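You operate a simulated robot arm through the tools that you are given. There is no shell and no other tool. Be economical: measure what you need, move in short steps, check, and stop when the job is done.

Carry out the task below with a simulated two-armed robot. There is one attempt and no reset: what you move stays moved.

## Task
Swing the jointed arm to its white mark, mount the small grey lamp on it and switch it on.
Fine: loosen the arm knob to swing it; tighten it, then load the arm; use the yellow rocker on the blue recorder box. Where these are worked on the way, their far stop is far enough and under half their travel is too little: arm knob.

It is judged by the outcome, as a careful person would: the job done as asked, and still so three seconds after it is handed in. It fails if anything else is knocked over, pushed out of place, dropped, spilled or broken.

## Robot
Two 7-joint arms with two-finger parallel grippers on one trunk, on a base that drives. Base frame: it is fixed to the floor where the robot stands at the start and does not move with it; the origin is under the middle of the robot, x ahead of it, y to its left, z up. Lengths are in m, angles in rad, forces in N, time in s.
The left shoulder is at the start at [0.05, 0.168, 1.057], the right one opposite. With the tool pointing down near the work surface each hand reaches from about 0.1 to 0.64 m from the robot's upright axis, wherever it stands, measured 20 degrees to its own side. Places, roughly: arm knob [0.6, 0, 0.8]; cup on the jointed arm [0.7, 0, 0.9]; jointed arm [0.7, 0, 0.9]; round record key [0.3, 0.5, 0.7]; yellow recorder-box rocker [0.4, 0.4, 0.7]. Payload 1.57 kg a hand.
The TCP of each hand is the grasp point between the finger pads, 0.03 m short of the fingertips. In the tool frame z runs along the fingers and y along their closing line. The gripper opens to 0.08 m. The fingers are 0.017 m wide and 0.012 m thick; the gripper's body (0.04 by 0.082 m) begins 0.08 m behind the TCP.
Orientation is that of the tool frame in the base frame, as a unit quaternion [x, y, z, w]. With the fingers straight down and closing along the base's y, the tool's x points along the base's -x, its y along +y and its z along -z.

## Interface
- The arms move only by the tool move_arm. It takes "left_deltas", "right_deltas" or both (then of equal length, played together; a hand with none holds still); each is a list of rows, each a list of 2 entries, a list of its own where there are three numbers: the shift along the tool's x, y, z in m, then the turn, a rotation vector about the tool's x, y, z in rad. In form: [[[x, y, z], [ax, ay, az]], ...]. A call has 1 to 12 rows; each row shifts and turns the commanded pose from where the row before left it, along the tool's axes as they then stand. "left_jaw" and "right_jaw" are, for a hand that has rows, the closure, from 0 (fully open) to 1 (shut), set as the call begins (left out, the last holds). A row lasts 0.2 s, in which the tool goes at most 0.05 m and 0.15 rad; a call with a longer step from one row to the next is refused whole, and so is a gripper value outside its range. Where a pose cannot be reached the arm comes as near as it can. A force on the tool above 40 N (or 10 N above the force at the start of the call, whichever is more), or a blocked arm, ends the call early, and 0.2 s more pass. Each finger travels about 0.045 m/s and halts on what it meets, pressing with about 42 N; the grip force reading is that of the motor and also rises with nothing between the fingers. The clock runs only during rows and for 0.2 s after the last one: add rows that do not move to give the fingers time. The reply holds the time, the measured pose of the TCP, the force on the tool along the base axes, the opening and the grip force, in the units named above and with some noise, with the torque about the TCP (base axes, N m) and any sound that the robot's microphone picked up, and new pictures: "views" is both (left out), scene, wrist or none (wrist: the cameras of the hands that moved).
- Cameras (640 x 400 px; columns grow to the right, rows downward): "scene" is now at [0.1229, 0.0305, 1.2692]; the picture's right is [0.36, -0.93, 0.00], its down [-0.52, -0.20, -0.83] and it looks along [0.77, 0.30, -0.56] (base axes); focal length 214 px, centre (320, 200). "left" rides on the left gripper at [0.072, 0.007, -0.122] in its tool frame; the picture's right is [-0.09, 1.00, 0.00], its down [-0.84, -0.08, -0.54] and it looks along [-0.54, -0.05, 0.84] (tool axes); focal length 238 px, centre (320, 200). "right" rides on the right gripper at [0.072, -0.006, -0.122] in its tool frame; the picture's right is [0.09, 1.00, 0.00], its down [-0.84, 0.08, -0.54] and it looks along [-0.54, 0.05, 0.84] (tool axes); focal length 238 px, centre (320, 200). There is no depth. A picture from a camera that has moved, and an enlarged one, comes with that camera's place and axes in the base frame and with its lens.
- move_column(by): slides the trunk up (or, below 0, down) by that many m; the arms and the scene camera ride with it, the base frame stays. It gives what a move gives, with no picture.
- base_move(legs): drives the robot by 1 to 6 legs, each [ahead, left, turn to the left] in m, m and rad, along the robot's own axes; the way and the turn of a leg run together, so that a leg with both is an arc; at most 1.5 m and 3.142 rad a leg. The arms and the cameras ride along, it lands a little off, and it stops where it bumps. It gives what a move gives, and a new picture of the scene camera.
- head_to(pan, tilt): turns the head with the scene camera to pan (to the left, within 1.396 rad either way) and tilt (down, from -0.506 to 1.204), counted from straight ahead of the robot. It gives what a move gives, and a new picture of the scene camera.
- zoom(camera, box): a new picture of the part [left, top, right, bottom] of that camera's present view, enlarged. The clock stands still meanwhile.
- hand_in(): hands the job in; it is judged then, once.

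Go step by step. Nothing tells you exact positions but the pictures and the camera data: compare them with the known pose of the tool, close in by small moves and look again before you grip or let go. The budget is 120 turns and 260 pictures, counting those below and the enlarged ones. Unless the task says otherwise, let go and move clear before handing in, and close with one line.

The tools are called as a command line: name --argument value ..., lists and objects as JSON in quotes. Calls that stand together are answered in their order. move_arm: Moves the arms, as the interface text tells. Its arguments: {"type":"object","properties":{"left_deltas":{"type":"array","items":{"type":"array"}},"left_jaw":{"type":"number"},"right_deltas":{"type":"array","items":{"type":"array"}},"right_jaw":{"type":"number"},"views":{"type":"string","enum":["both","scene","wrist","none"]}},"required":[]} The other tools are called the same way: move_column (by) slides the trunk up or down; base_move (legs) drives the base; head_to (pan, tilt) turns the head that bears the scene camera; zoom (camera, box) takes an enlarged picture of a part of a camera's view; hand_in () hands the job in.

At the start:

```text
time: 0.0
left_tool_pos: [0.349, 0.2869, 1.1924]
left_tcp_rot: [0.0, 1.0, 0.0, 0.0]
left_contact_force: [-0.7, 0.0, 0.0]
left_ft_torque: [-0.03, 0.01, 0.0]
left_gripper_width: 0.0798
left_finger_force: 0.0
right_tool_pos: [0.4024, -0.0761, 1.116]
right_tcp_rot: [0.0, 1.0, 0.0, 0.0]
right_contact_force: [0.2, 0.7, -0.2]
right_ft_torque: [0.0, 0.01, -0.02]
right_gripper_width: 0.08
right_finger_force: 0.0
trunk travel left (down, up): [-0.225, 0.218]
robot x, y, heading: [0.0016, -0.0028, 0.002]
head pan, tilt: [0.37, 0.593]
```

scene: 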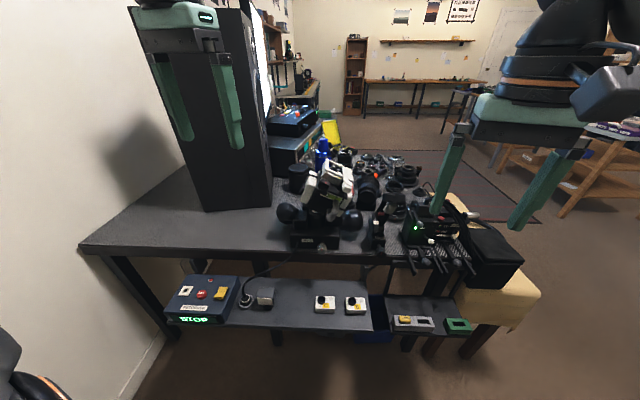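
right: 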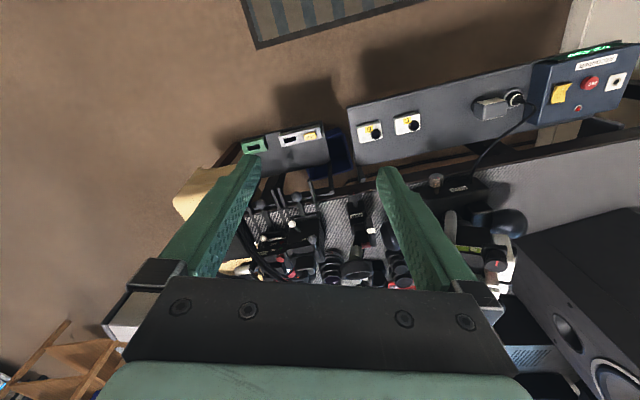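
left: 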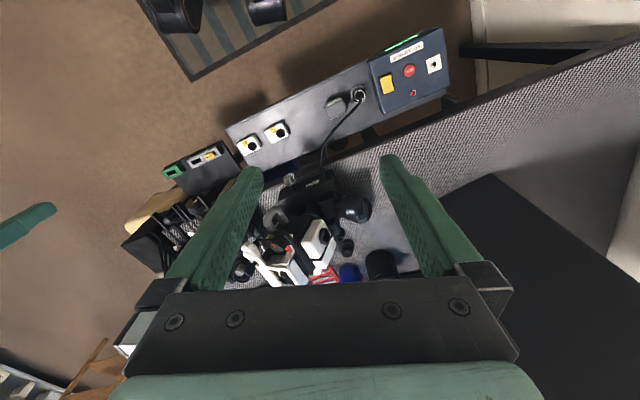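

I see a bench with a cluttered top, a lower shelf panel with a blue recorder box at left, and other items. I'll zoom in for detail first.

zoom --camera "scene" --box '[260, 130, 400, 260]'

zoom --camera "scene" --box '[360, 150, 540, 290]'

zoom --camera "scene" --box '[150, 250, 490, 350]'

head_to --pan 0.0 --tilt 0.75

```text
3.08 times, centred on (330, 195) of scene
camera zoom: at [0.1229, 0.0305, 1.2692], right [0.36, -0.93, 0.0], down [-0.52, -0.2, -0.83], along [0.77, 0.3, -0.56], focal length 660 px, centre (289, 215)
```

zoom: 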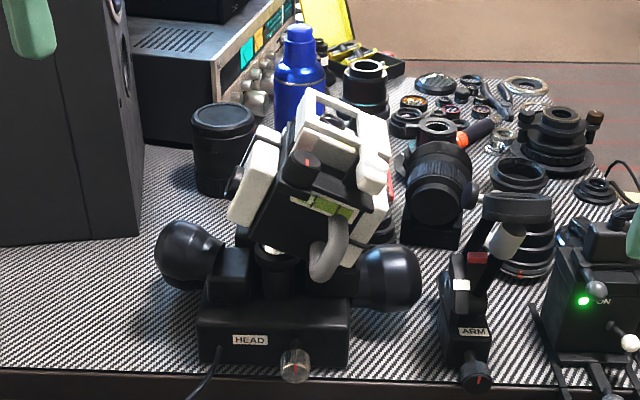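

```text
2.86 times, centred on (450, 220) of scene
camera zoom: at [0.1229, 0.0305, 1.2692], right [0.36, -0.93, 0.0], down [-0.52, -0.2, -0.83], along [0.77, 0.3, -0.56], focal length 613 px, centre (-51, 143)
```

zoom: 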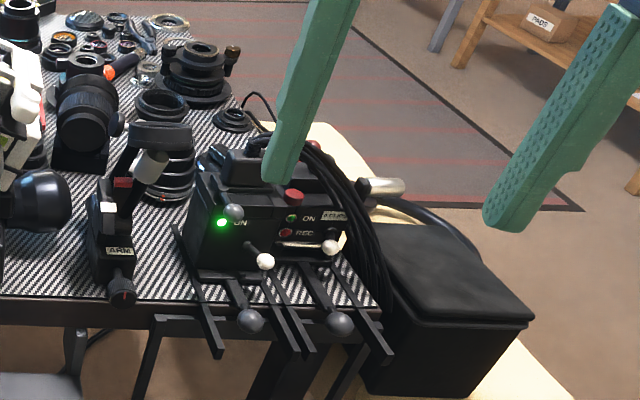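

```text
1.88 times, centred on (320, 300) of scene
camera zoom: at [0.1229, 0.0305, 1.2692], right [0.36, -0.93, 0.0], down [-0.52, -0.2, -0.83], along [0.77, 0.3, -0.56], focal length 404 px, centre (320, 12)
```

zoom: 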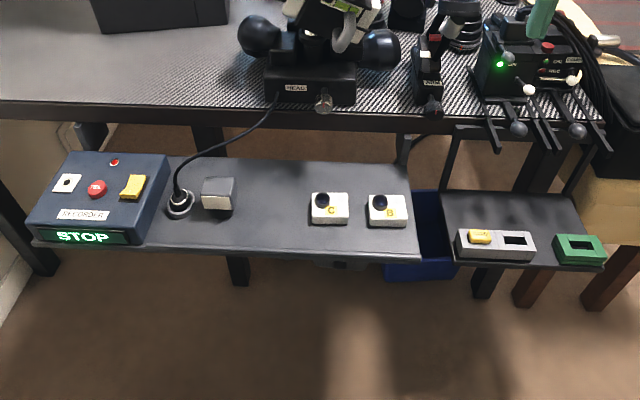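

```text
time: 0.8
left_tool_pos: [0.3478, 0.2873, 1.1925]
left_tcp_rot: [0.0, 1.0, 0.0, 0.0]
left_contact_force: [0.0, 0.6, 0.4]
left_ft_torque: [-0.02, -0.02, -0.01]
left_gripper_width: 0.0798
left_finger_force: 0.1
right_tool_pos: [0.4031, -0.0766, 1.1163]
right_tcp_rot: [0.001, 1.0, 0.0, 0.001]
right_contact_force: [0.4, -1.1, 0.2]
right_ft_torque: [-0.03, 0.02, -0.01]
right_gripper_width: 0.0801
right_finger_force: 0.0
trunk travel left (down, up): [-0.225, 0.218]
robot x, y, heading: [0.0018, 0.0013, -0.001]
head pan, tilt: [0.0, 0.75]
camera scene: at [0.1232, -0.0014, 1.2558], right [0.0, -1.0, 0.0], down [-0.68, 0.0, -0.73], along [0.73, 0.0, -0.68], focal length 214 px, centre (320, 200)
```

scene: 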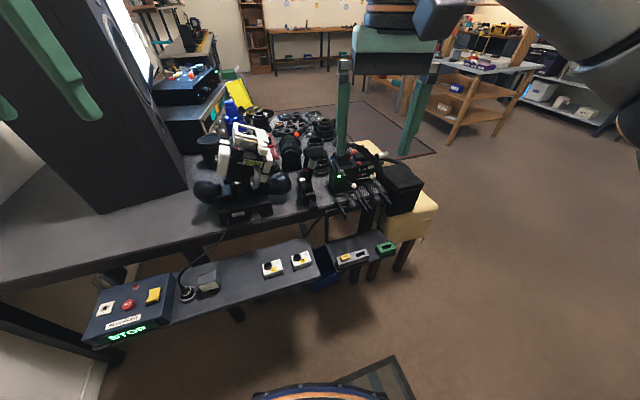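

The "ARM" stand is the small black one near the table edge. I'll zoom on it, and on the shelf objects.

zoom --camera "scene" --box '[270, 130, 370, 220]'

zoom --camera "scene" --box '[170, 230, 330, 310]'

zoom --camera "scene" --box '[300, 130, 440, 280]'

zoom --camera "right" --box '[240, 130, 420, 290]'

```text
4.44 times, centred on (320, 175) of scene
camera zoom: at [0.1232, -0.0014, 1.2558], right [0.0, -1.0, 0.0], down [-0.68, 0.0, -0.73], along [0.73, 0.0, -0.68], focal length 953 px, centre (320, 311)
```

zoom: 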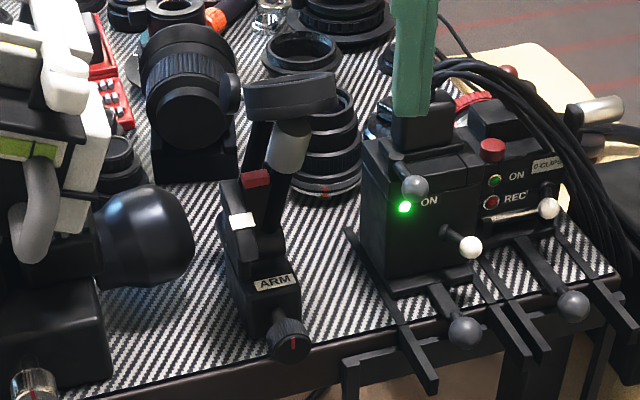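

```text
4.00 times, centred on (250, 270) of scene
camera zoom: at [0.1232, -0.0014, 1.2558], right [0.0, -1.0, 0.0], down [-0.68, 0.0, -0.73], along [0.73, 0.0, -0.68], focal length 858 px, centre (600, -80)
```

zoom: 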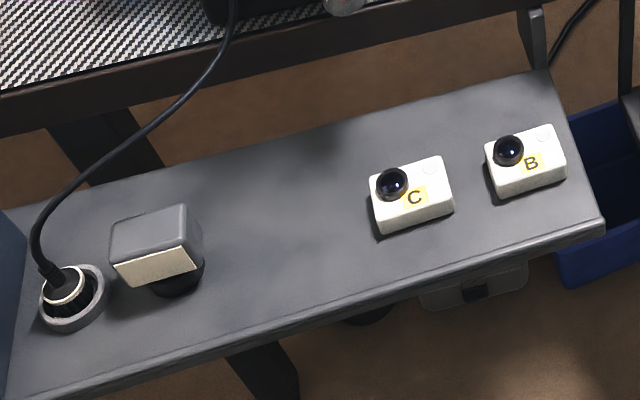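

```text
2.67 times, centred on (370, 205) of scene
camera zoom: at [0.1232, -0.0014, 1.2558], right [0.0, -1.0, 0.0], down [-0.68, 0.0, -0.73], along [0.73, 0.0, -0.68], focal length 572 px, centre (187, 187)
```

zoom: 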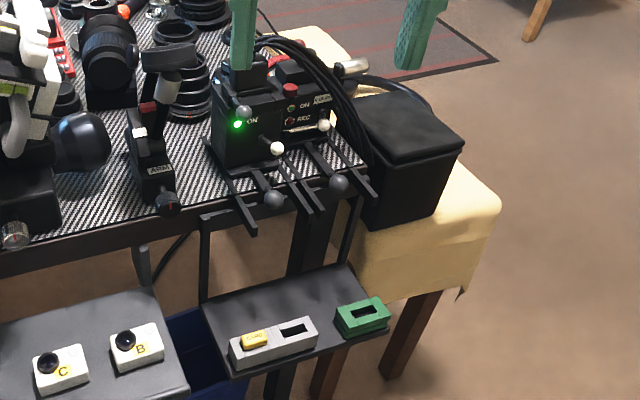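

```text
2.50 times, centred on (330, 210) of right
camera zoom: at [0.3321, -0.0835, 1.237], right [-0.09, 1.0, 0.0], down [0.84, 0.08, 0.54], along [0.54, 0.05, -0.84], focal length 596 px, centre (295, 175)
```

zoom: 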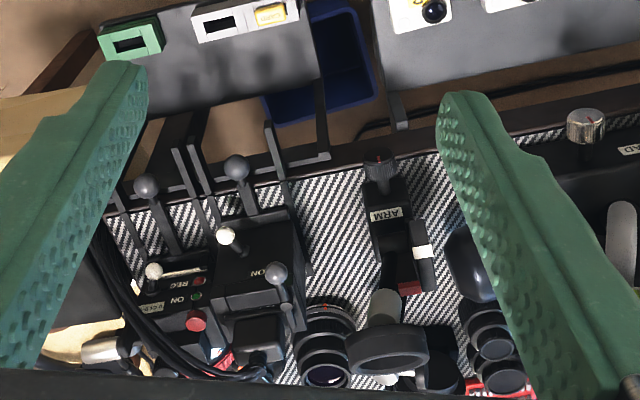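

The knob triangulates to about (0.615, 0.021, 0.768); the grey cube lamp with a cream face lies on the lower shelf next to a plug. I'll bring the right wrist camera closer to the jointed arm for a better look.

move_arm --right_deltas '[[[0, 0.03, 0.04], [0, 0, 0]], [[0, 0.03, 0.04], [0, 0, 0]], [[0, 0.03, 0.04], [0, 0, 0]], [[0, 0.01, 0.03], [0, 0, 0]]]' --views "wrist"

zoom --camera "right" --box '[240, 110, 440, 270]'

zoom --camera "left" --box '[200, 20, 460, 190]'

```text
time: 1.9
left_tool_pos: [0.3486, 0.2862, 1.1921]
left_tcp_rot: [0.001, 1.0, 0.0, 0.0]
left_contact_force: [-0.1, -1.4, -0.1]
left_ft_torque: [-0.02, 0.0, 0.01]
left_gripper_width: 0.08
left_finger_force: 0.0
right_tool_pos: [0.4007, 0.0242, 0.9664]
right_tcp_rot: [0.0, 1.0, 0.001, 0.001]
right_contact_force: [-0.1, 0.0, 0.2]
right_ft_torque: [-0.01, 0.0, -0.03]
right_gripper_width: 0.0799
right_finger_force: 0.0
trunk travel left (down, up): [-0.225, 0.218]
robot x, y, heading: [0.0015, -0.0038, 0.003]
head pan, tilt: [0.0, 0.75]
camera right: at [0.33, 0.0178, 1.0875], right [-0.09, 1.0, 0.0], down [0.84, 0.08, 0.54], along [0.54, 0.05, -0.84], focal length 238 px, centre (320, 200)
```

right: 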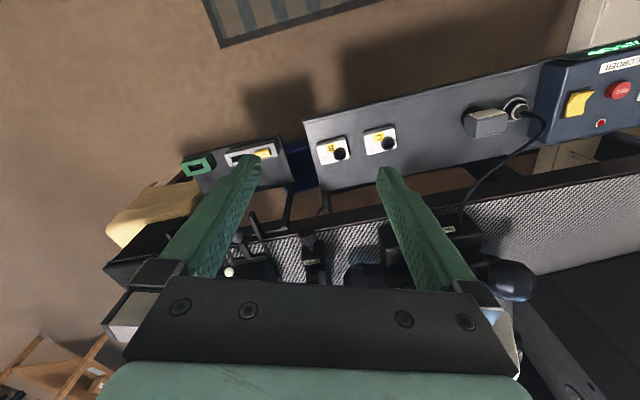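

```text
2.50 times, centred on (340, 190) of right
camera zoom: at [0.33, 0.0178, 1.0875], right [-0.09, 1.0, 0.0], down [0.84, 0.08, 0.54], along [0.54, 0.05, -0.84], focal length 596 px, centre (270, 225)
```

zoom: 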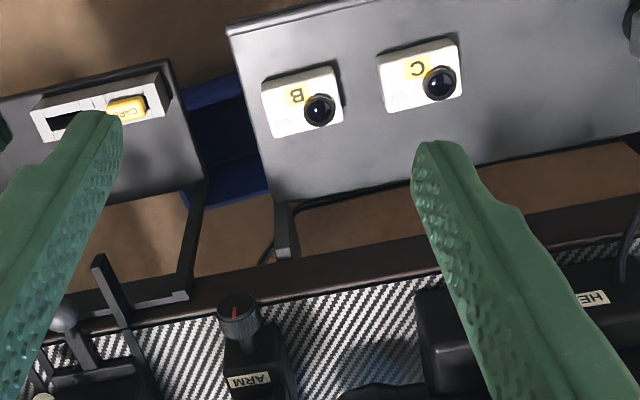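

```text
2.35 times, centred on (330, 105) of left
camera zoom: at [0.2769, 0.2942, 1.3136], right [0.09, 1.0, 0.0], down [0.84, -0.08, 0.54], along [0.54, -0.05, -0.84], focal length 561 px, centre (296, 424)
```

zoom: 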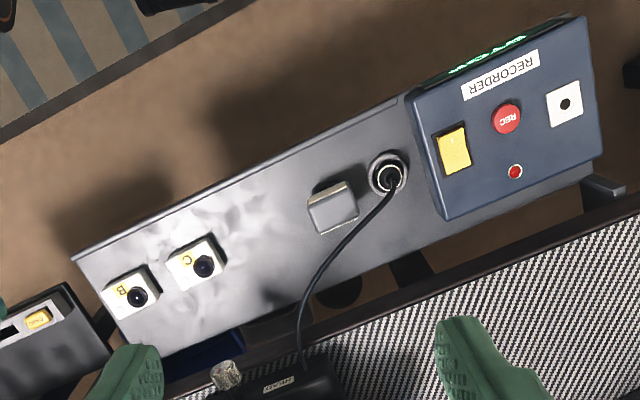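

The lamp is reachable, but the cup at x≈0.7 is near the edge of reach and the table is turned about 0.37 rad. I'll turn the robot to face the table and drive a little closer.

base_move --legs '[[0, 0, 0.36]]'

head_to --pan 0.0 --tilt 1.15

```text
time: 3.4
left_tool_pos: [0.2244, 0.3934, 1.1928]
left_tcp_rot: [-0.183, 0.983, 0.0, 0.0]
left_contact_force: [0.0, -0.1, 0.8]
left_ft_torque: [0.01, 0.01, -0.01]
left_gripper_width: 0.08
left_finger_force: 0.0
right_tool_pos: [0.3653, 0.1658, 0.967]
right_tcp_rot: [-0.18, 0.984, 0.0, 0.0]
right_contact_force: [-0.3, -0.2, 0.9]
right_ft_torque: [0.02, 0.01, 0.01]
right_gripper_width: 0.0795
right_finger_force: 0.0
trunk travel left (down, up): [-0.225, 0.218]
robot x, y, heading: [0.0005, -0.0008, 0.362]
head pan, tilt: [0.0, 0.75]
camera scene: at [0.115, 0.0423, 1.2557], right [0.36, -0.93, 0.0], down [-0.64, -0.24, -0.73], along [0.68, 0.26, -0.68], focal length 214 px, centre (320, 200)
```

scene: 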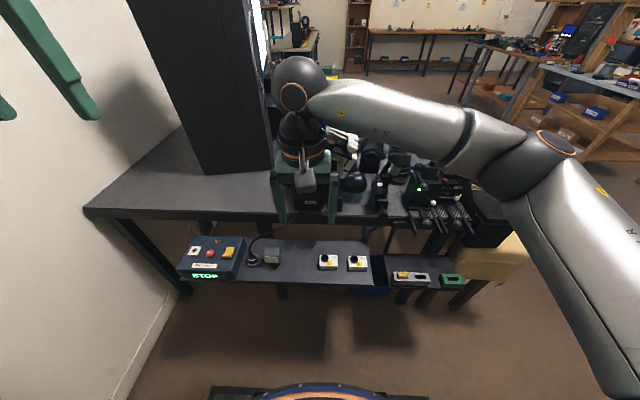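

```text
time: 4.2
left_tool_pos: [0.2243, 0.3925, 1.1917]
left_tcp_rot: [-0.181, 0.983, 0.001, 0.0]
left_contact_force: [1.1, -0.2, 0.6]
left_ft_torque: [0.03, 0.03, -0.02]
left_gripper_width: 0.08
left_finger_force: 0.1
right_tool_pos: [0.3664, 0.1651, 0.9675]
right_tcp_rot: [-0.18, 0.984, 0.0, 0.0]
right_contact_force: [0.2, 0.7, 0.2]
right_ft_torque: [-0.01, 0.0, 0.01]
right_gripper_width: 0.08
right_finger_force: 0.0
trunk travel left (down, up): [-0.225, 0.218]
robot x, y, heading: [0.0015, -0.0008, 0.36]
head pan, tilt: [0.0, 1.15]
camera scene: at [0.0934, 0.0339, 1.2269], right [0.36, -0.93, 0.0], down [-0.85, -0.32, -0.41], along [0.38, 0.15, -0.91], focal length 214 px, centre (320, 200)
```

scene: 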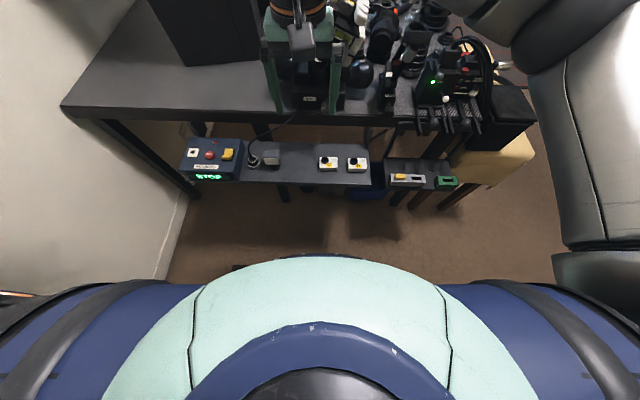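

There is about 0.17 m of clear space between the robot's body and the shelf front. I'll lift the right hand clear first, then drive 0.12 m ahead.

move_arm --right_deltas '[[[0.02, -0.02, -0.04], [0, 0, 0]], [[0.02, -0.03, -0.03], [0, 0, 0]], [[0.02, -0.04, -0.02], [0, 0, 0]], [[0, -0.05, 0], [0, 0, 0]], [[0, -0.05, 0], [0, 0, 0]], [[0, -0.03, 0], [0, 0, 0]]]' --views "none"

base_move --legs '[[0.12, 0, 0]]'

head_to --pan -0.4 --tilt 0.75

```text
time: 5.6
left_tool_pos: [0.2247, 0.3931, 1.1913]
left_tcp_rot: [-0.181, 0.984, 0.0, 0.0]
left_contact_force: [-0.1, 1.1, 0.4]
left_ft_torque: [-0.04, 0.02, -0.02]
left_gripper_width: 0.08
left_finger_force: 0.0
right_tool_pos: [0.3877, -0.0589, 1.0563]
right_tcp_rot: [-0.181, 0.983, 0.0, 0.0]
right_contact_force: [-0.1, 0.1, 0.1]
right_ft_torque: [0.01, -0.03, -0.01]
right_gripper_width: 0.0798
right_finger_force: 0.1
trunk travel left (down, up): [-0.225, 0.218]
robot x, y, heading: [0.0017, 0.0012, 0.362]
head pan, tilt: [0.0, 1.15]
```

```text
time: 6.9
left_tool_pos: [0.341, 0.4355, 1.1913]
left_tcp_rot: [-0.181, 0.983, 0.0, 0.0]
left_contact_force: [-0.5, 0.2, 0.4]
left_ft_torque: [0.0, 0.0, 0.0]
left_gripper_width: 0.0801
left_finger_force: 0.0
right_tool_pos: [0.5025, -0.0147, 1.0576]
right_tcp_rot: [-0.181, 0.984, 0.001, 0.0]
right_contact_force: [-0.2, 0.2, 0.5]
right_ft_torque: [-0.02, 0.01, -0.02]
right_gripper_width: 0.0801
right_finger_force: 0.1
trunk travel left (down, up): [-0.225, 0.218]
robot x, y, heading: [0.115, 0.0435, 0.359]
head pan, tilt: [0.0, 1.15]
camera scene: at [0.2086, 0.0775, 1.2268], right [0.35, -0.94, 0.0], down [-0.85, -0.32, -0.41], along [0.38, 0.14, -0.91], focal length 214 px, centre (320, 200)
```

scene: 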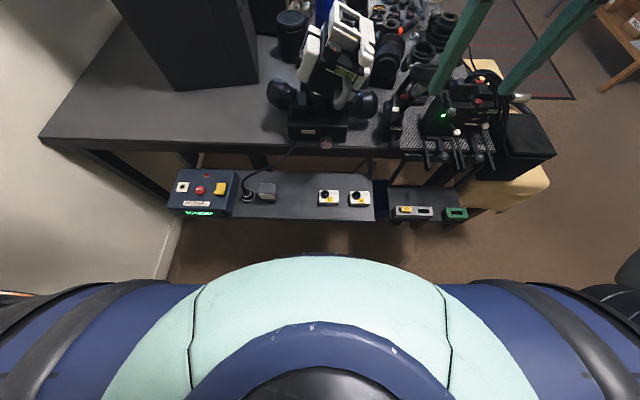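

```text
time: 7.8
left_tool_pos: [0.3403, 0.4363, 1.1915]
left_tcp_rot: [-0.181, 0.983, 0.0, 0.0]
left_contact_force: [0.1, 0.0, 1.0]
left_ft_torque: [-0.01, 0.03, -0.02]
left_gripper_width: 0.08
left_finger_force: 0.0
right_tool_pos: [0.5028, -0.0152, 1.0572]
right_tcp_rot: [-0.18, 0.984, 0.0, 0.0]
right_contact_force: [0.0, 0.3, -0.2]
right_ft_torque: [0.02, 0.0, -0.03]
right_gripper_width: 0.0803
right_finger_force: 0.1
trunk travel left (down, up): [-0.225, 0.218]
robot x, y, heading: [0.115, 0.0451, 0.366]
head pan, tilt: [-0.4, 0.75]
camera scene: at [0.2351, 0.0531, 1.2557], right [-0.04, -1.0, 0.0], down [-0.68, 0.03, -0.73], along [0.73, -0.03, -0.68], focal length 214 px, centre (320, 200)
```

scene: 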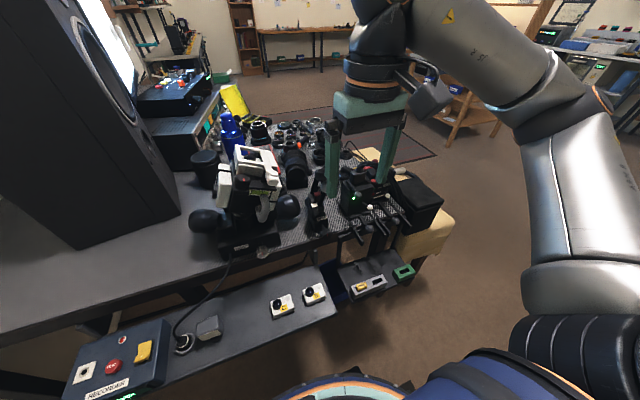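

The right fingers are occluding the jointed arm, so I'll move them aside and zoom.

move_arm --right_deltas '[[[0.04, -0.02, -0.02], [0, 0, 0]], [[0.04, -0.03, 0], [0, 0, 0]], [[0.04, -0.03, 0], [0, 0, 0]], [[0.04, -0.03, 0], [0, 0, 0]]]' --views "none"

head_to --pan -0.4 --tilt 0.75

zoom --camera "scene" --box '[280, 160, 360, 250]'

zoom --camera "right" --box '[220, 120, 440, 290]'

```text
time: 8.8
left_tool_pos: [0.3388, 0.4362, 1.1931]
left_tcp_rot: [-0.18, 0.984, 0.0, 0.0]
left_contact_force: [-0.7, 0.6, 0.3]
left_ft_torque: [0.04, -0.03, -0.01]
left_gripper_width: 0.08
left_finger_force: 0.0
right_tool_pos: [0.3928, -0.1582, 1.0725]
right_tcp_rot: [-0.182, 0.983, 0.001, 0.0]
right_contact_force: [-0.1, 1.3, -0.2]
right_ft_torque: [0.02, -0.05, -0.03]
right_gripper_width: 0.0801
right_finger_force: 0.1
right hand out of reach, approached as far as the arm can: row 4
trunk travel left (down, up): [-0.225, 0.218]
robot x, y, heading: [0.1164, 0.0398, 0.362]
head pan, tilt: [-0.4, 0.75]
```

```text
time: 9.4
left_tool_pos: [0.34, 0.4356, 1.1928]
left_tcp_rot: [-0.18, 0.984, 0.0, 0.0]
left_contact_force: [0.4, 0.0, -0.5]
left_ft_torque: [-0.01, -0.02, -0.06]
left_gripper_width: 0.08
left_finger_force: 0.0
right_tool_pos: [0.396, -0.1593, 1.0719]
right_tcp_rot: [-0.179, 0.984, 0.0, -0.002]
right_contact_force: [-0.1, 0.0, -0.3]
right_ft_torque: [0.03, -0.03, 0.02]
right_gripper_width: 0.08
right_finger_force: 0.2
trunk travel left (down, up): [-0.225, 0.218]
robot x, y, heading: [0.1119, 0.0414, 0.362]
head pan, tilt: [-0.4, 0.75]
camera scene: at [0.2352, 0.053, 1.2557], right [-0.04, -1.0, 0.0], down [-0.68, 0.03, -0.73], along [0.73, -0.03, -0.68], focal length 214 px, centre (320, 200)
```

scene: 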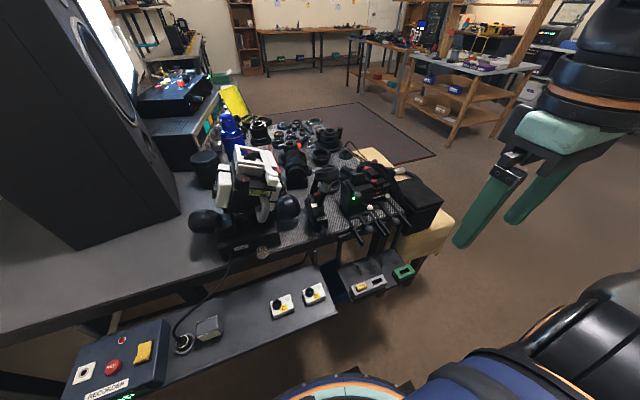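

```text
4.44 times, centred on (320, 205) of scene
camera zoom: at [0.2352, 0.053, 1.2557], right [-0.04, -1.0, 0.0], down [-0.68, 0.03, -0.73], along [0.73, -0.03, -0.68], focal length 953 px, centre (320, 178)
```

zoom: 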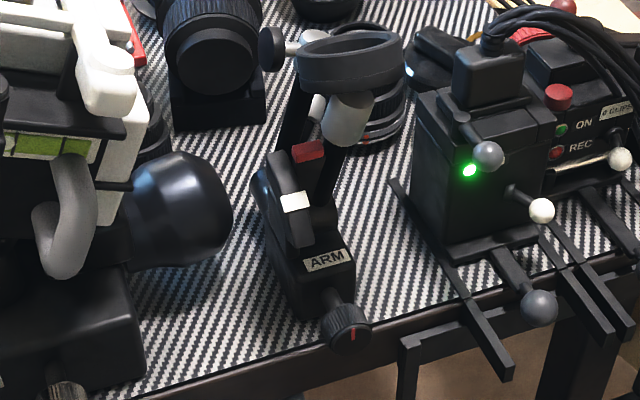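

```text
2.35 times, centred on (330, 205) of right
camera zoom: at [0.3319, -0.1916, 1.1932], right [-0.44, 0.9, 0.0], down [0.76, 0.37, 0.54], along [0.48, 0.24, -0.84], focal length 561 px, centre (296, 188)
```

zoom: 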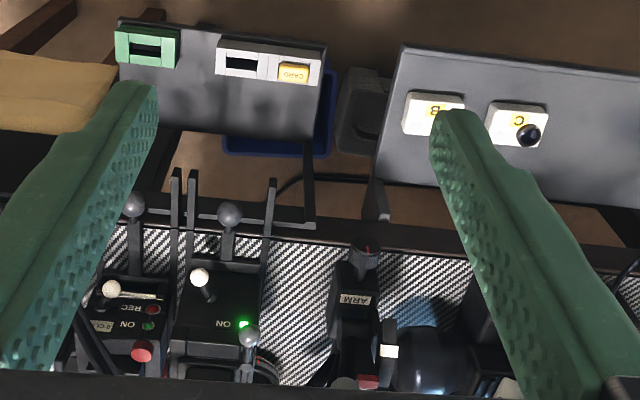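

The mechanism isn't clear from the front, so I'll take the right wrist camera round to the right side of the jointed arm for a side view.

move_arm --right_deltas '[[[-0.04, 0, 0], [0, 0, 0]], [[-0.04, 0, 0], [0, 0, 0]], [[-0.04, 0, 0], [0, 0, 0]], [[-0.04, 0, 0], [0, 0, 0]], [[-0.04, -0.01, 0], [0, 0, 0]], [[-0.04, -0.02, 0], [0, 0, 0]], [[-0.03, -0.02, 0], [0, 0, 0]]]' --views "none"

move_arm --right_deltas '[[[0, 0, 0], [0, 0, -0.143]], [[0, 0, 0], [0, 0, -0.143]], [[0, 0, 0], [0, 0, -0.143]], [[0, 0, 0], [0, 0, -0.143]], [[0, 0, 0], [0, 0, -0.143]], [[0, 0, 0], [0, 0, -0.143]], [[0, 0, 0], [0, 0, -0.143]], [[0, 0, 0], [0, 0, -0.143]], [[0, 0, 0], [0, 0, -0.143]], [[0, 0, 0], [0, 0, -0.143]], [[0, 0, 0], [0, 0, -0.143]]]' --views "both"

```text
time: 11.0
left_tool_pos: [0.3407, 0.4361, 1.1928]
left_tcp_rot: [-0.181, 0.983, 0.0, -0.001]
left_contact_force: [-0.4, -0.2, -0.1]
left_ft_torque: [0.01, 0.0, -0.01]
left_gripper_width: 0.0799
left_finger_force: 0.1
right_tool_pos: [0.6644, -0.1116, 1.0715]
right_tcp_rot: [-0.18, 0.984, -0.001, 0.0]
right_contact_force: [0.0, 0.0, 0.0]
right_ft_torque: [0.01, 0.03, 0.01]
right_gripper_width: 0.0802
right_finger_force: 0.1
trunk travel left (down, up): [-0.225, 0.218]
robot x, y, heading: [0.1135, 0.0424, 0.358]
head pan, tilt: [-0.4, 0.75]
```

```text
time: 13.4
left_tool_pos: [0.3399, 0.4359, 1.1924]
left_tcp_rot: [-0.181, 0.984, 0.001, 0.0]
left_contact_force: [0.8, 0.4, 0.4]
left_ft_torque: [0.03, 0.0, 0.03]
left_gripper_width: 0.0797
left_finger_force: 0.1
right_tool_pos: [0.4226, 0.0055, 1.0126]
right_tcp_rot: [0.823, -0.568, 0.0, -0.001]
right_contact_force: [0.6, -0.3, 0.5]
right_ft_torque: [0.01, -0.02, 0.0]
right_gripper_width: 0.0799
right_finger_force: 0.1
right hand out of reach, approached as far as the arm can: row 3, 4, 5, 6, 7, 8, 9, 10, 11
trunk travel left (down, up): [-0.225, 0.218]
robot x, y, heading: [0.117, 0.0398, 0.366]
head pan, tilt: [-0.4, 0.75]
camera scene: at [0.235, 0.0532, 1.2557], right [-0.04, -1.0, 0.0], down [-0.68, 0.03, -0.73], along [0.73, -0.03, -0.68], focal length 214 px, centre (320, 200)
camera right: at [0.455, -0.0597, 1.1352], right [-0.9, -0.44, 0.0], down [-0.37, 0.75, 0.54], along [-0.24, 0.49, -0.84], focal length 238 px, centre (320, 200)
```

scene: 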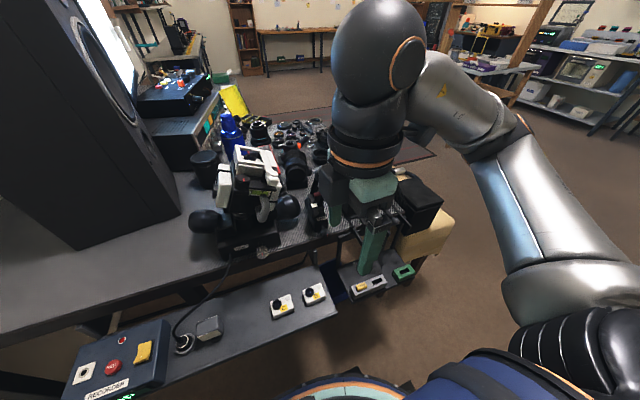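
right: 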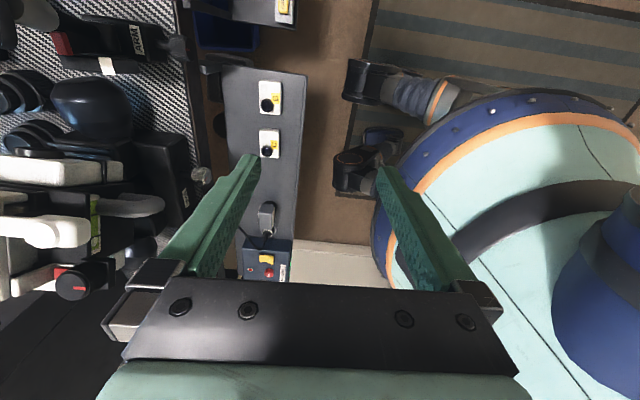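

The wrist turned but the hand fell back to stay within reach. I'll move it forward in small steps in this orientation.

move_arm --right_deltas '[[[0.03, -0.03, 0], [0, 0, 0]], [[0.03, -0.03, 0], [0, 0, 0]], [[0.02, -0.03, 0], [0, 0, 0]], [[0.02, -0.03, 0], [0, 0, 0]]]' --views "wrist"

```text
time: 14.4
left_tool_pos: [0.3402, 0.436, 1.1922]
left_tcp_rot: [-0.18, 0.984, 0.001, 0.0]
left_contact_force: [0.6, 0.7, 0.1]
left_ft_torque: [0.0, 0.0, 0.01]
left_gripper_width: 0.0801
left_finger_force: 0.1
right_tool_pos: [0.4219, -0.0014, 1.0085]
right_tcp_rot: [0.823, -0.568, 0.0, 0.0]
right_contact_force: [0.9, 0.1, 0.3]
right_ft_torque: [0.0, 0.0, 0.03]
right_gripper_width: 0.0799
right_finger_force: 0.2
right hand out of reach, approached as far as the arm can: row 1, 2, 3, 4
trunk travel left (down, up): [-0.225, 0.218]
robot x, y, heading: [0.1147, 0.0436, 0.36]
head pan, tilt: [-0.4, 0.75]
camera right: at [0.454, -0.0676, 1.1293], right [-0.9, -0.44, 0.0], down [-0.37, 0.75, 0.54], along [-0.24, 0.49, -0.84], focal length 238 px, centre (320, 200)
```

right: 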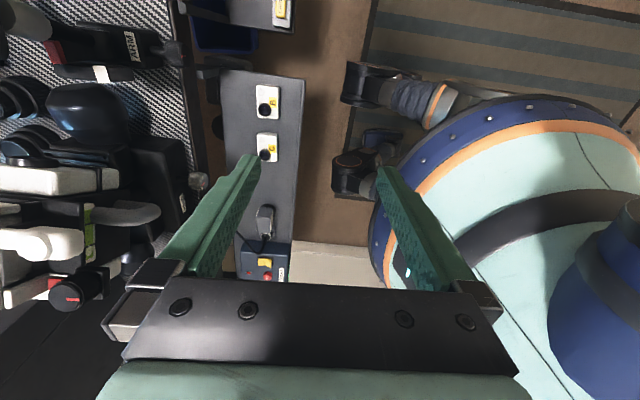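

zoom --camera "right" --box '[0, 0, 200, 130]'

```text
3.08 times, centred on (100, 65) of right
camera zoom: at [0.454, -0.0676, 1.1293], right [-0.9, -0.44, 0.0], down [-0.37, 0.75, 0.54], along [-0.24, 0.49, -0.84], focal length 733 px, centre (997, 615)
```

zoom: 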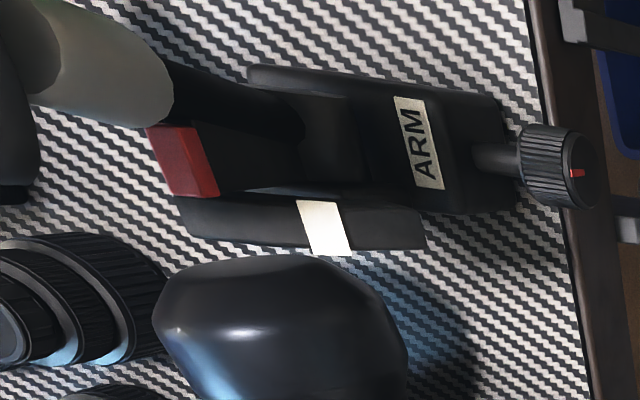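

Now it is clear: a fixed side plate carries the white band, the red pointer sits on the pivoting arm (leaning away), and the knob at the front clamps it. I'll turn the wrist back, back off, then pitch the right hand to point forward at the knob.

move_arm --right_deltas '[[[0, 0, 0], [0, 0, 0.143]], [[0, 0, 0], [0, 0, 0.143]], [[0, 0, 0], [0, 0, 0.143]], [[0, 0, 0], [0, 0, 0.143]], [[0, 0, 0], [0, 0, 0.143]], [[0, 0, 0], [0, 0, 0.143]], [[0, 0, 0], [0, 0, 0.143]], [[0, 0, 0], [0, 0, 0.143]], [[0, 0, 0], [0, 0, 0.143]], [[0, 0, 0], [0, 0, 0.143]], [[0, 0, 0], [0, 0, 0.143]]]' --views "scene"

```text
time: 16.8
left_tool_pos: [0.3399, 0.4351, 1.1908]
left_tcp_rot: [-0.181, 0.983, -0.001, 0.0]
left_contact_force: [0.9, 0.0, 0.1]
left_ft_torque: [0.01, -0.03, 0.0]
left_gripper_width: 0.0799
left_finger_force: 0.1
right_tool_pos: [0.4232, -0.0002, 1.0081]
right_tcp_rot: [-0.179, 0.984, 0.001, -0.001]
right_contact_force: [-0.7, -0.6, 0.2]
right_ft_torque: [0.01, -0.02, -0.02]
right_gripper_width: 0.08
right_finger_force: 0.1
trunk travel left (down, up): [-0.225, 0.218]
robot x, y, heading: [0.1125, 0.0453, 0.362]
head pan, tilt: [-0.4, 0.75]
camera scene: at [0.2351, 0.053, 1.2557], right [-0.04, -1.0, 0.0], down [-0.68, 0.03, -0.73], along [0.73, -0.03, -0.68], focal length 214 px, centre (320, 200)
```

scene: 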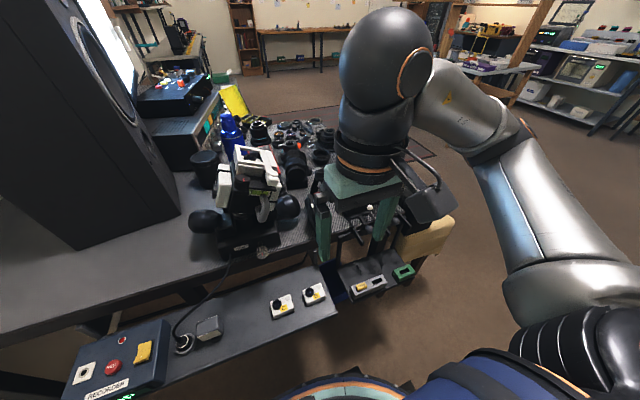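

move_arm --right_deltas '[[[-0.02, -0.01, 0], [0, -0.143, 0]], [[-0.02, -0.01, 0], [0, -0.143, 0]], [[-0.02, -0.01, 0], [0, -0.143, 0]], [[-0.02, -0.01, 0], [0, -0.143, 0]], [[0, -0.01, 0], [0, -0.143, 0]], [[0, 0, 0], [0, -0.143, 0]], [[0, 0, 0], [0, -0.143, 0]], [[0, 0, 0], [0, -0.143, 0]], [[0, 0, 0], [0, -0.143, 0]], [[0, 0, 0], [0, -0.143, 0]], [[0, 0, 0], [0, -0.141, 0]]]' --views "both"

```text
time: 19.2
left_tool_pos: [0.3406, 0.4366, 1.1924]
left_tcp_rot: [-0.181, 0.983, 0.001, 0.0]
left_contact_force: [1.1, -0.2, -0.1]
left_ft_torque: [0.02, 0.0, -0.01]
left_gripper_width: 0.0802
left_finger_force: 0.0
right_tool_pos: [0.6045, 0.0515, 1.0948]
right_tcp_rot: [-0.135, 0.716, 0.125, 0.674]
right_contact_force: [0.1, -0.4, 0.3]
right_ft_torque: [0.0, 0.01, -0.01]
right_gripper_width: 0.0799
right_finger_force: 0.1
right hand out of reach, approached as far as the arm can: row 5, 6, 7, 8, 9, 10, 11
trunk travel left (down, up): [-0.225, 0.218]
robot x, y, heading: [0.1152, 0.0369, 0.355]
head pan, tilt: [-0.4, 0.75]
camera scene: at [0.2349, 0.053, 1.2557], right [-0.04, -1.0, 0.0], down [-0.68, 0.03, -0.73], along [0.73, -0.03, -0.68], focal length 214 px, centre (320, 200)
camera right: at [0.4905, -0.0006, 1.0296], right [-0.37, 0.93, -0.1], down [-0.49, -0.1, 0.87], along [0.79, 0.36, 0.49], focal length 238 px, centre (320, 200)
```

scene: 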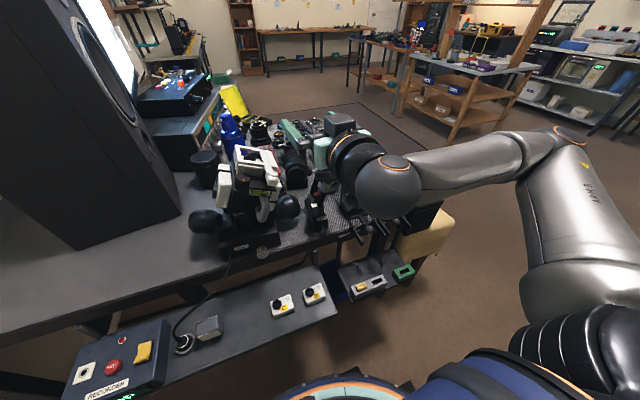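
right: 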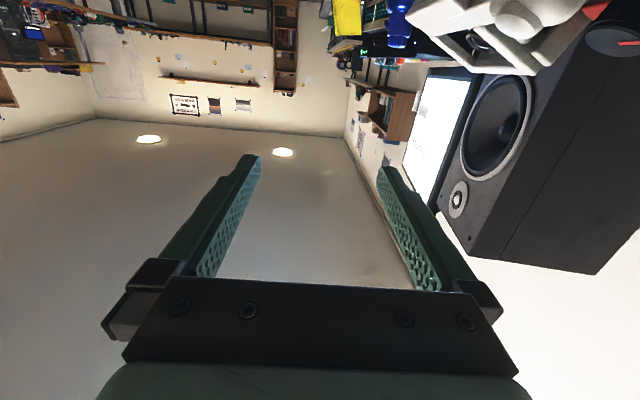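

With the fingers horizontal the hand needs more room, so I'll back the base 0.14 m, lower the trunk, and look.

base_move --legs '[[-0.14, 0, 0]]'

move_column --by -0.2

move_arm --right_deltas '[[[0, 0, 0], [0, 0, 0]]]'

```text
time: 20.5
left_tool_pos: [0.2074, 0.3854, 1.1917]
left_tcp_rot: [-0.18, 0.984, 0.001, 0.001]
left_contact_force: [-0.6, 0.1, -1.2]
left_ft_torque: [0.0, -0.01, -0.01]
left_gripper_width: 0.0799
left_finger_force: 0.0
right_tool_pos: [0.4724, 0.0006, 1.0942]
right_tcp_rot: [-0.135, 0.716, 0.125, 0.673]
right_contact_force: [0.5, 0.6, 0.5]
right_ft_torque: [-0.01, -0.03, -0.03]
right_gripper_width: 0.08
right_finger_force: 0.0
trunk travel left (down, up): [-0.225, 0.218]
robot x, y, heading: [-0.0145, -0.0051, 0.36]
head pan, tilt: [-0.4, 0.75]
camera scene: at [0.103, 0.0029, 1.2558], right [-0.04, -1.0, 0.0], down [-0.68, 0.03, -0.73], along [0.73, -0.03, -0.68], focal length 214 px, centre (320, 200)
```

scene: 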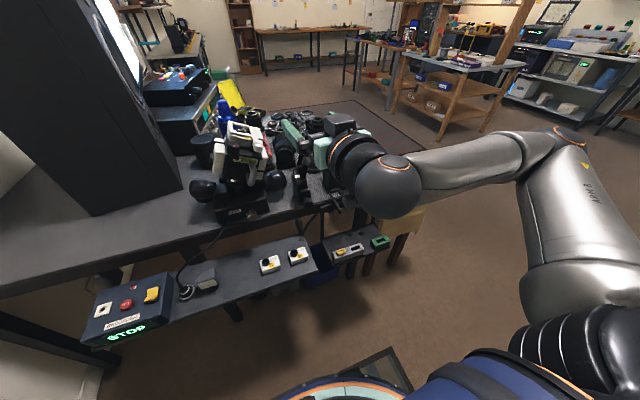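

```text
time: 22.7
left_tool_pos: [0.2083, 0.3869, 0.9927]
left_tcp_rot: [-0.18, 0.984, -0.001, 0.0]
left_contact_force: [-0.6, 0.6, -0.2]
left_ft_torque: [-0.01, 0.03, 0.01]
left_gripper_width: 0.0801
left_finger_force: 0.1
right_tool_pos: [0.4729, 0.0007, 0.8934]
right_tcp_rot: [-0.134, 0.717, 0.124, 0.673]
right_contact_force: [-0.5, -1.1, 0.1]
right_ft_torque: [0.03, 0.0, 0.02]
right_gripper_width: 0.0801
right_finger_force: 0.0
trunk travel left (down, up): [-0.025, 0.418]
robot x, y, heading: [-0.0172, -0.0068, 0.365]
head pan, tilt: [-0.4, 0.75]
```

```text
time: 23.1
left_tool_pos: [0.2098, 0.3857, 0.9924]
left_tcp_rot: [-0.18, 0.984, 0.0, 0.001]
left_contact_force: [-0.9, 0.3, -0.6]
left_ft_torque: [-0.01, -0.04, -0.01]
left_gripper_width: 0.08
left_finger_force: 0.1
right_tool_pos: [0.4742, 0.0014, 0.8949]
right_tcp_rot: [-0.135, 0.716, 0.125, 0.673]
right_contact_force: [0.1, 0.7, -0.3]
right_ft_torque: [0.03, 0.04, 0.01]
right_gripper_width: 0.0802
right_finger_force: 0.0
trunk travel left (down, up): [-0.025, 0.418]
robot x, y, heading: [-0.0192, -0.0071, 0.359]
head pan, tilt: [-0.4, 0.75]
camera scene: at [0.1035, 0.0031, 1.0557], right [-0.04, -1.0, 0.0], down [-0.68, 0.03, -0.73], along [0.73, -0.03, -0.68], focal length 214 px, centre (320, 200)
camera right: at [0.3588, -0.0511, 0.8296], right [-0.36, 0.93, -0.1], down [-0.48, -0.1, 0.87], along [0.8, 0.36, 0.49], focal length 238 px, centre (320, 200)
```

scene: 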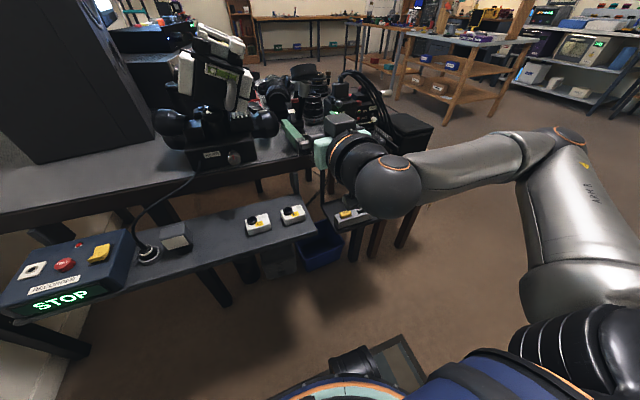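
right: 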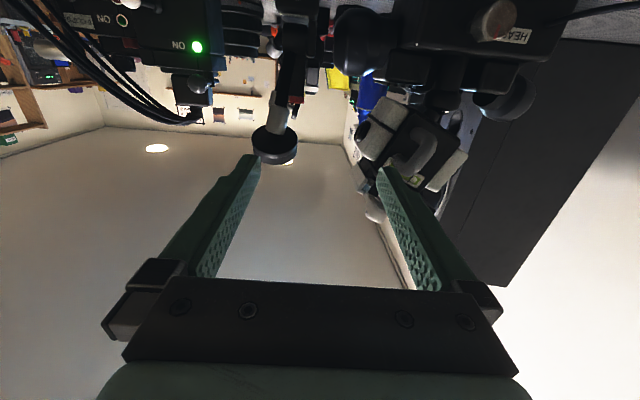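

The knob should be about 0.14 m ahead of the TCP, 0.13 below and 0.03 to the right. I'll lower the hand to knob height while still short of it.

move_arm --right_deltas '[[[0.03, -0.01, 0], [0, -0.03, 0]], [[0.03, -0.01, 0], [0, -0.03, 0]], [[0.03, -0.01, 0], [0, 0, 0]], [[0.03, -0.003, 0], [0, 0, 0]]]'

zoom --camera "right" --box '[220, 30, 440, 200]'

zoom --camera "scene" --box '[250, 60, 410, 190]'

```text
time: 24.1
left_tool_pos: [0.2079, 0.3852, 0.9921]
left_tcp_rot: [-0.179, 0.984, 0.0, 0.0]
left_contact_force: [1.2, -0.2, 0.4]
left_ft_torque: [0.02, 0.03, 0.06]
left_gripper_width: 0.0799
left_finger_force: 0.1
right_tool_pos: [0.4783, 0.0048, 0.852]
right_tcp_rot: [-0.136, 0.714, 0.126, 0.675]
right_contact_force: [0.5, -0.7, -0.9]
right_ft_torque: [0.03, -0.05, 0.12]
right_gripper_width: 0.0799
right_finger_force: 0.1
right hand out of reach, approached as far as the arm can: row 1, 2, 3, 4
trunk travel left (down, up): [-0.025, 0.418]
robot x, y, heading: [-0.0177, -0.0077, 0.363]
head pan, tilt: [-0.4, 0.75]
camera scene: at [0.1036, 0.0027, 1.0556], right [-0.04, -1.0, 0.0], down [-0.68, 0.03, -0.73], along [0.73, -0.03, -0.68], focal length 214 px, centre (320, 200)
camera right: at [0.365, -0.0485, 0.7853], right [-0.37, 0.92, -0.1], down [-0.49, -0.11, 0.87], along [0.79, 0.37, 0.49], focal length 238 px, centre (320, 200)
```

scene: 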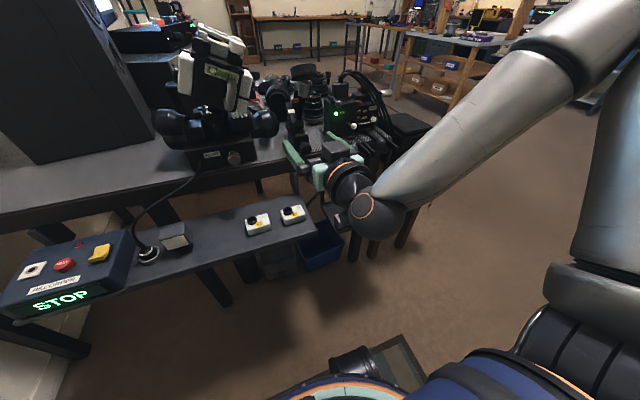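
right: 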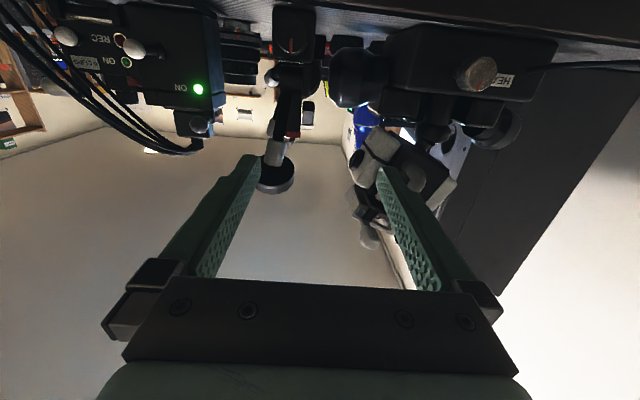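

```text
2.35 times, centred on (330, 115) of right
camera zoom: at [0.365, -0.0485, 0.7853], right [-0.37, 0.92, -0.1], down [-0.49, -0.11, 0.87], along [0.79, 0.37, 0.49], focal length 561 px, centre (296, 400)
```

zoom: 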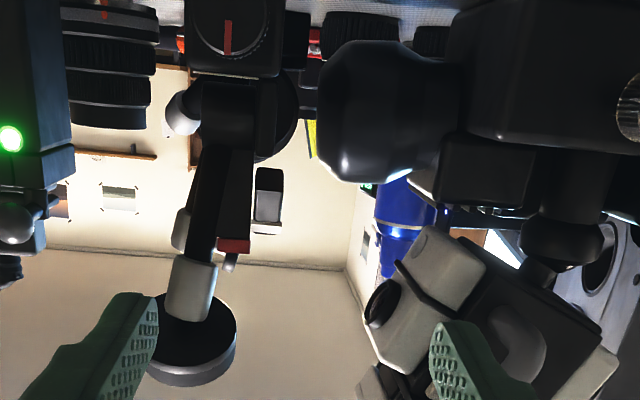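

```text
3.08 times, centred on (330, 125) of scene
camera zoom: at [0.1036, 0.0027, 1.0556], right [-0.04, -1.0, 0.0], down [-0.68, 0.03, -0.73], along [0.73, -0.03, -0.68], focal length 660 px, centre (289, 431)
```

zoom: 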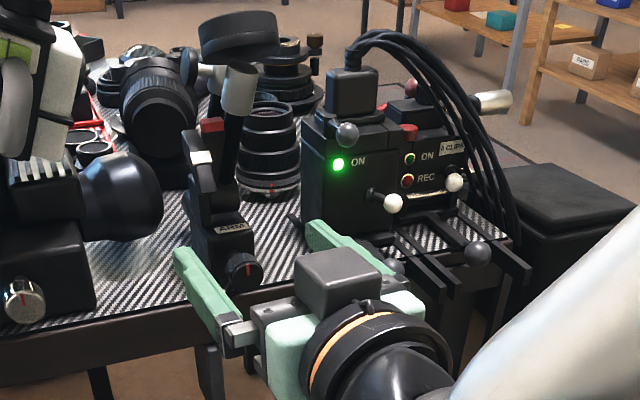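

The wrist camera now shows the knob face clearly, with its red line vertical. The hand stalled at z=0.852, so I'll lower the trunk the last bit, then move it forward and down.

move_column --by -0.024

move_arm --right_deltas '[[[0, -0.01, 0.03], [0, 0, 0]], [[0, -0.01, 0.03], [0, 0, 0]], [[0.02, -0.01, 0.01], [0, 0, 0]], [[0.02, 0, 0], [0, 0, 0]], [[0.02, 0, 0], [0, 0, 0]]]'

zoom --camera "scene" --box '[250, 60, 410, 190]'

```text
time: 24.8
left_tool_pos: [0.2081, 0.3853, 0.9687]
left_tcp_rot: [-0.18, 0.984, 0.0, 0.0]
left_contact_force: [-0.4, -0.8, 0.0]
left_ft_torque: [0.01, 0.0, 0.01]
left_gripper_width: 0.08
left_finger_force: 0.0
right_tool_pos: [0.4794, 0.0048, 0.8266]
right_tcp_rot: [-0.137, 0.714, 0.125, 0.675]
right_contact_force: [0.5, -0.1, 0.3]
right_ft_torque: [-0.01, -0.03, -0.01]
right_gripper_width: 0.0801
right_finger_force: 0.1
trunk travel left (down, up): [-0.001, 0.442]
robot x, y, heading: [-0.014, -0.0087, 0.358]
head pan, tilt: [-0.4, 0.75]
```

```text
time: 26.0
left_tool_pos: [0.2086, 0.3864, 0.9667]
left_tcp_rot: [-0.18, 0.984, 0.0, 0.0]
left_contact_force: [0.6, 0.0, -0.1]
left_ft_torque: [0.06, 0.01, 0.03]
left_gripper_width: 0.0799
left_finger_force: 0.1
right_tool_pos: [0.5232, 0.0484, 0.8059]
right_tcp_rot: [-0.135, 0.715, 0.123, 0.674]
right_contact_force: [0.0, 0.0, -0.7]
right_ft_torque: [0.02, 0.0, -0.02]
right_gripper_width: 0.0799
right_finger_force: 0.1
right hand out of reach, approached as far as the arm can: row 1, 2, 3, 4, 5
trunk travel left (down, up): [-0.001, 0.442]
robot x, y, heading: [-0.0162, -0.0091, 0.355]
head pan, tilt: [-0.4, 0.75]
camera scene: at [0.1034, 0.0031, 1.0317], right [-0.04, -1.0, 0.0], down [-0.68, 0.03, -0.73], along [0.73, -0.03, -0.68], focal length 214 px, centre (320, 200)
camera right: at [0.4089, -0.0047, 0.7411], right [-0.36, 0.93, -0.1], down [-0.49, -0.1, 0.87], along [0.79, 0.36, 0.49], focal length 238 px, centre (320, 200)
```

scene: 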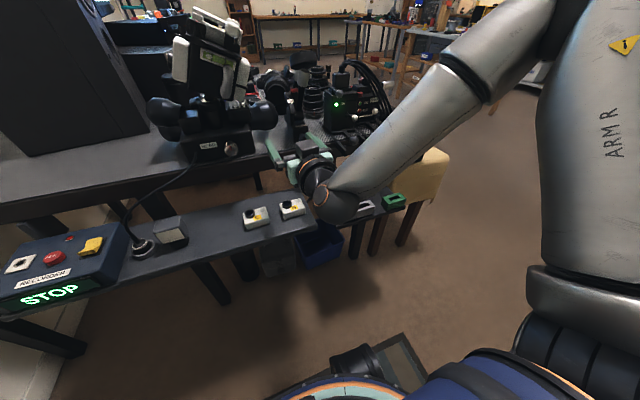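
right: 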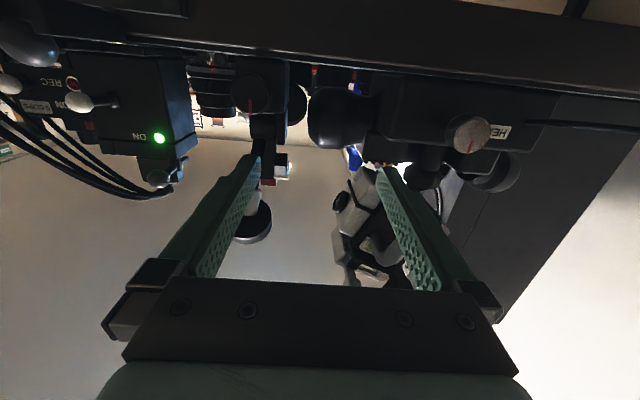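

```text
3.08 times, centred on (330, 125) of scene
camera zoom: at [0.1034, 0.0031, 1.0317], right [-0.04, -1.0, 0.0], down [-0.68, 0.03, -0.73], along [0.73, -0.03, -0.68], focal length 660 px, centre (289, 431)
```

zoom: 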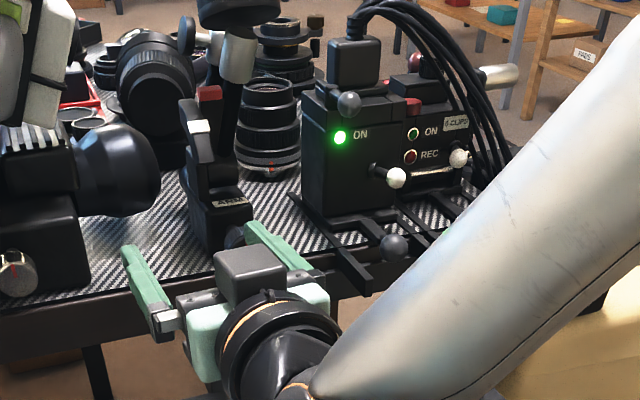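

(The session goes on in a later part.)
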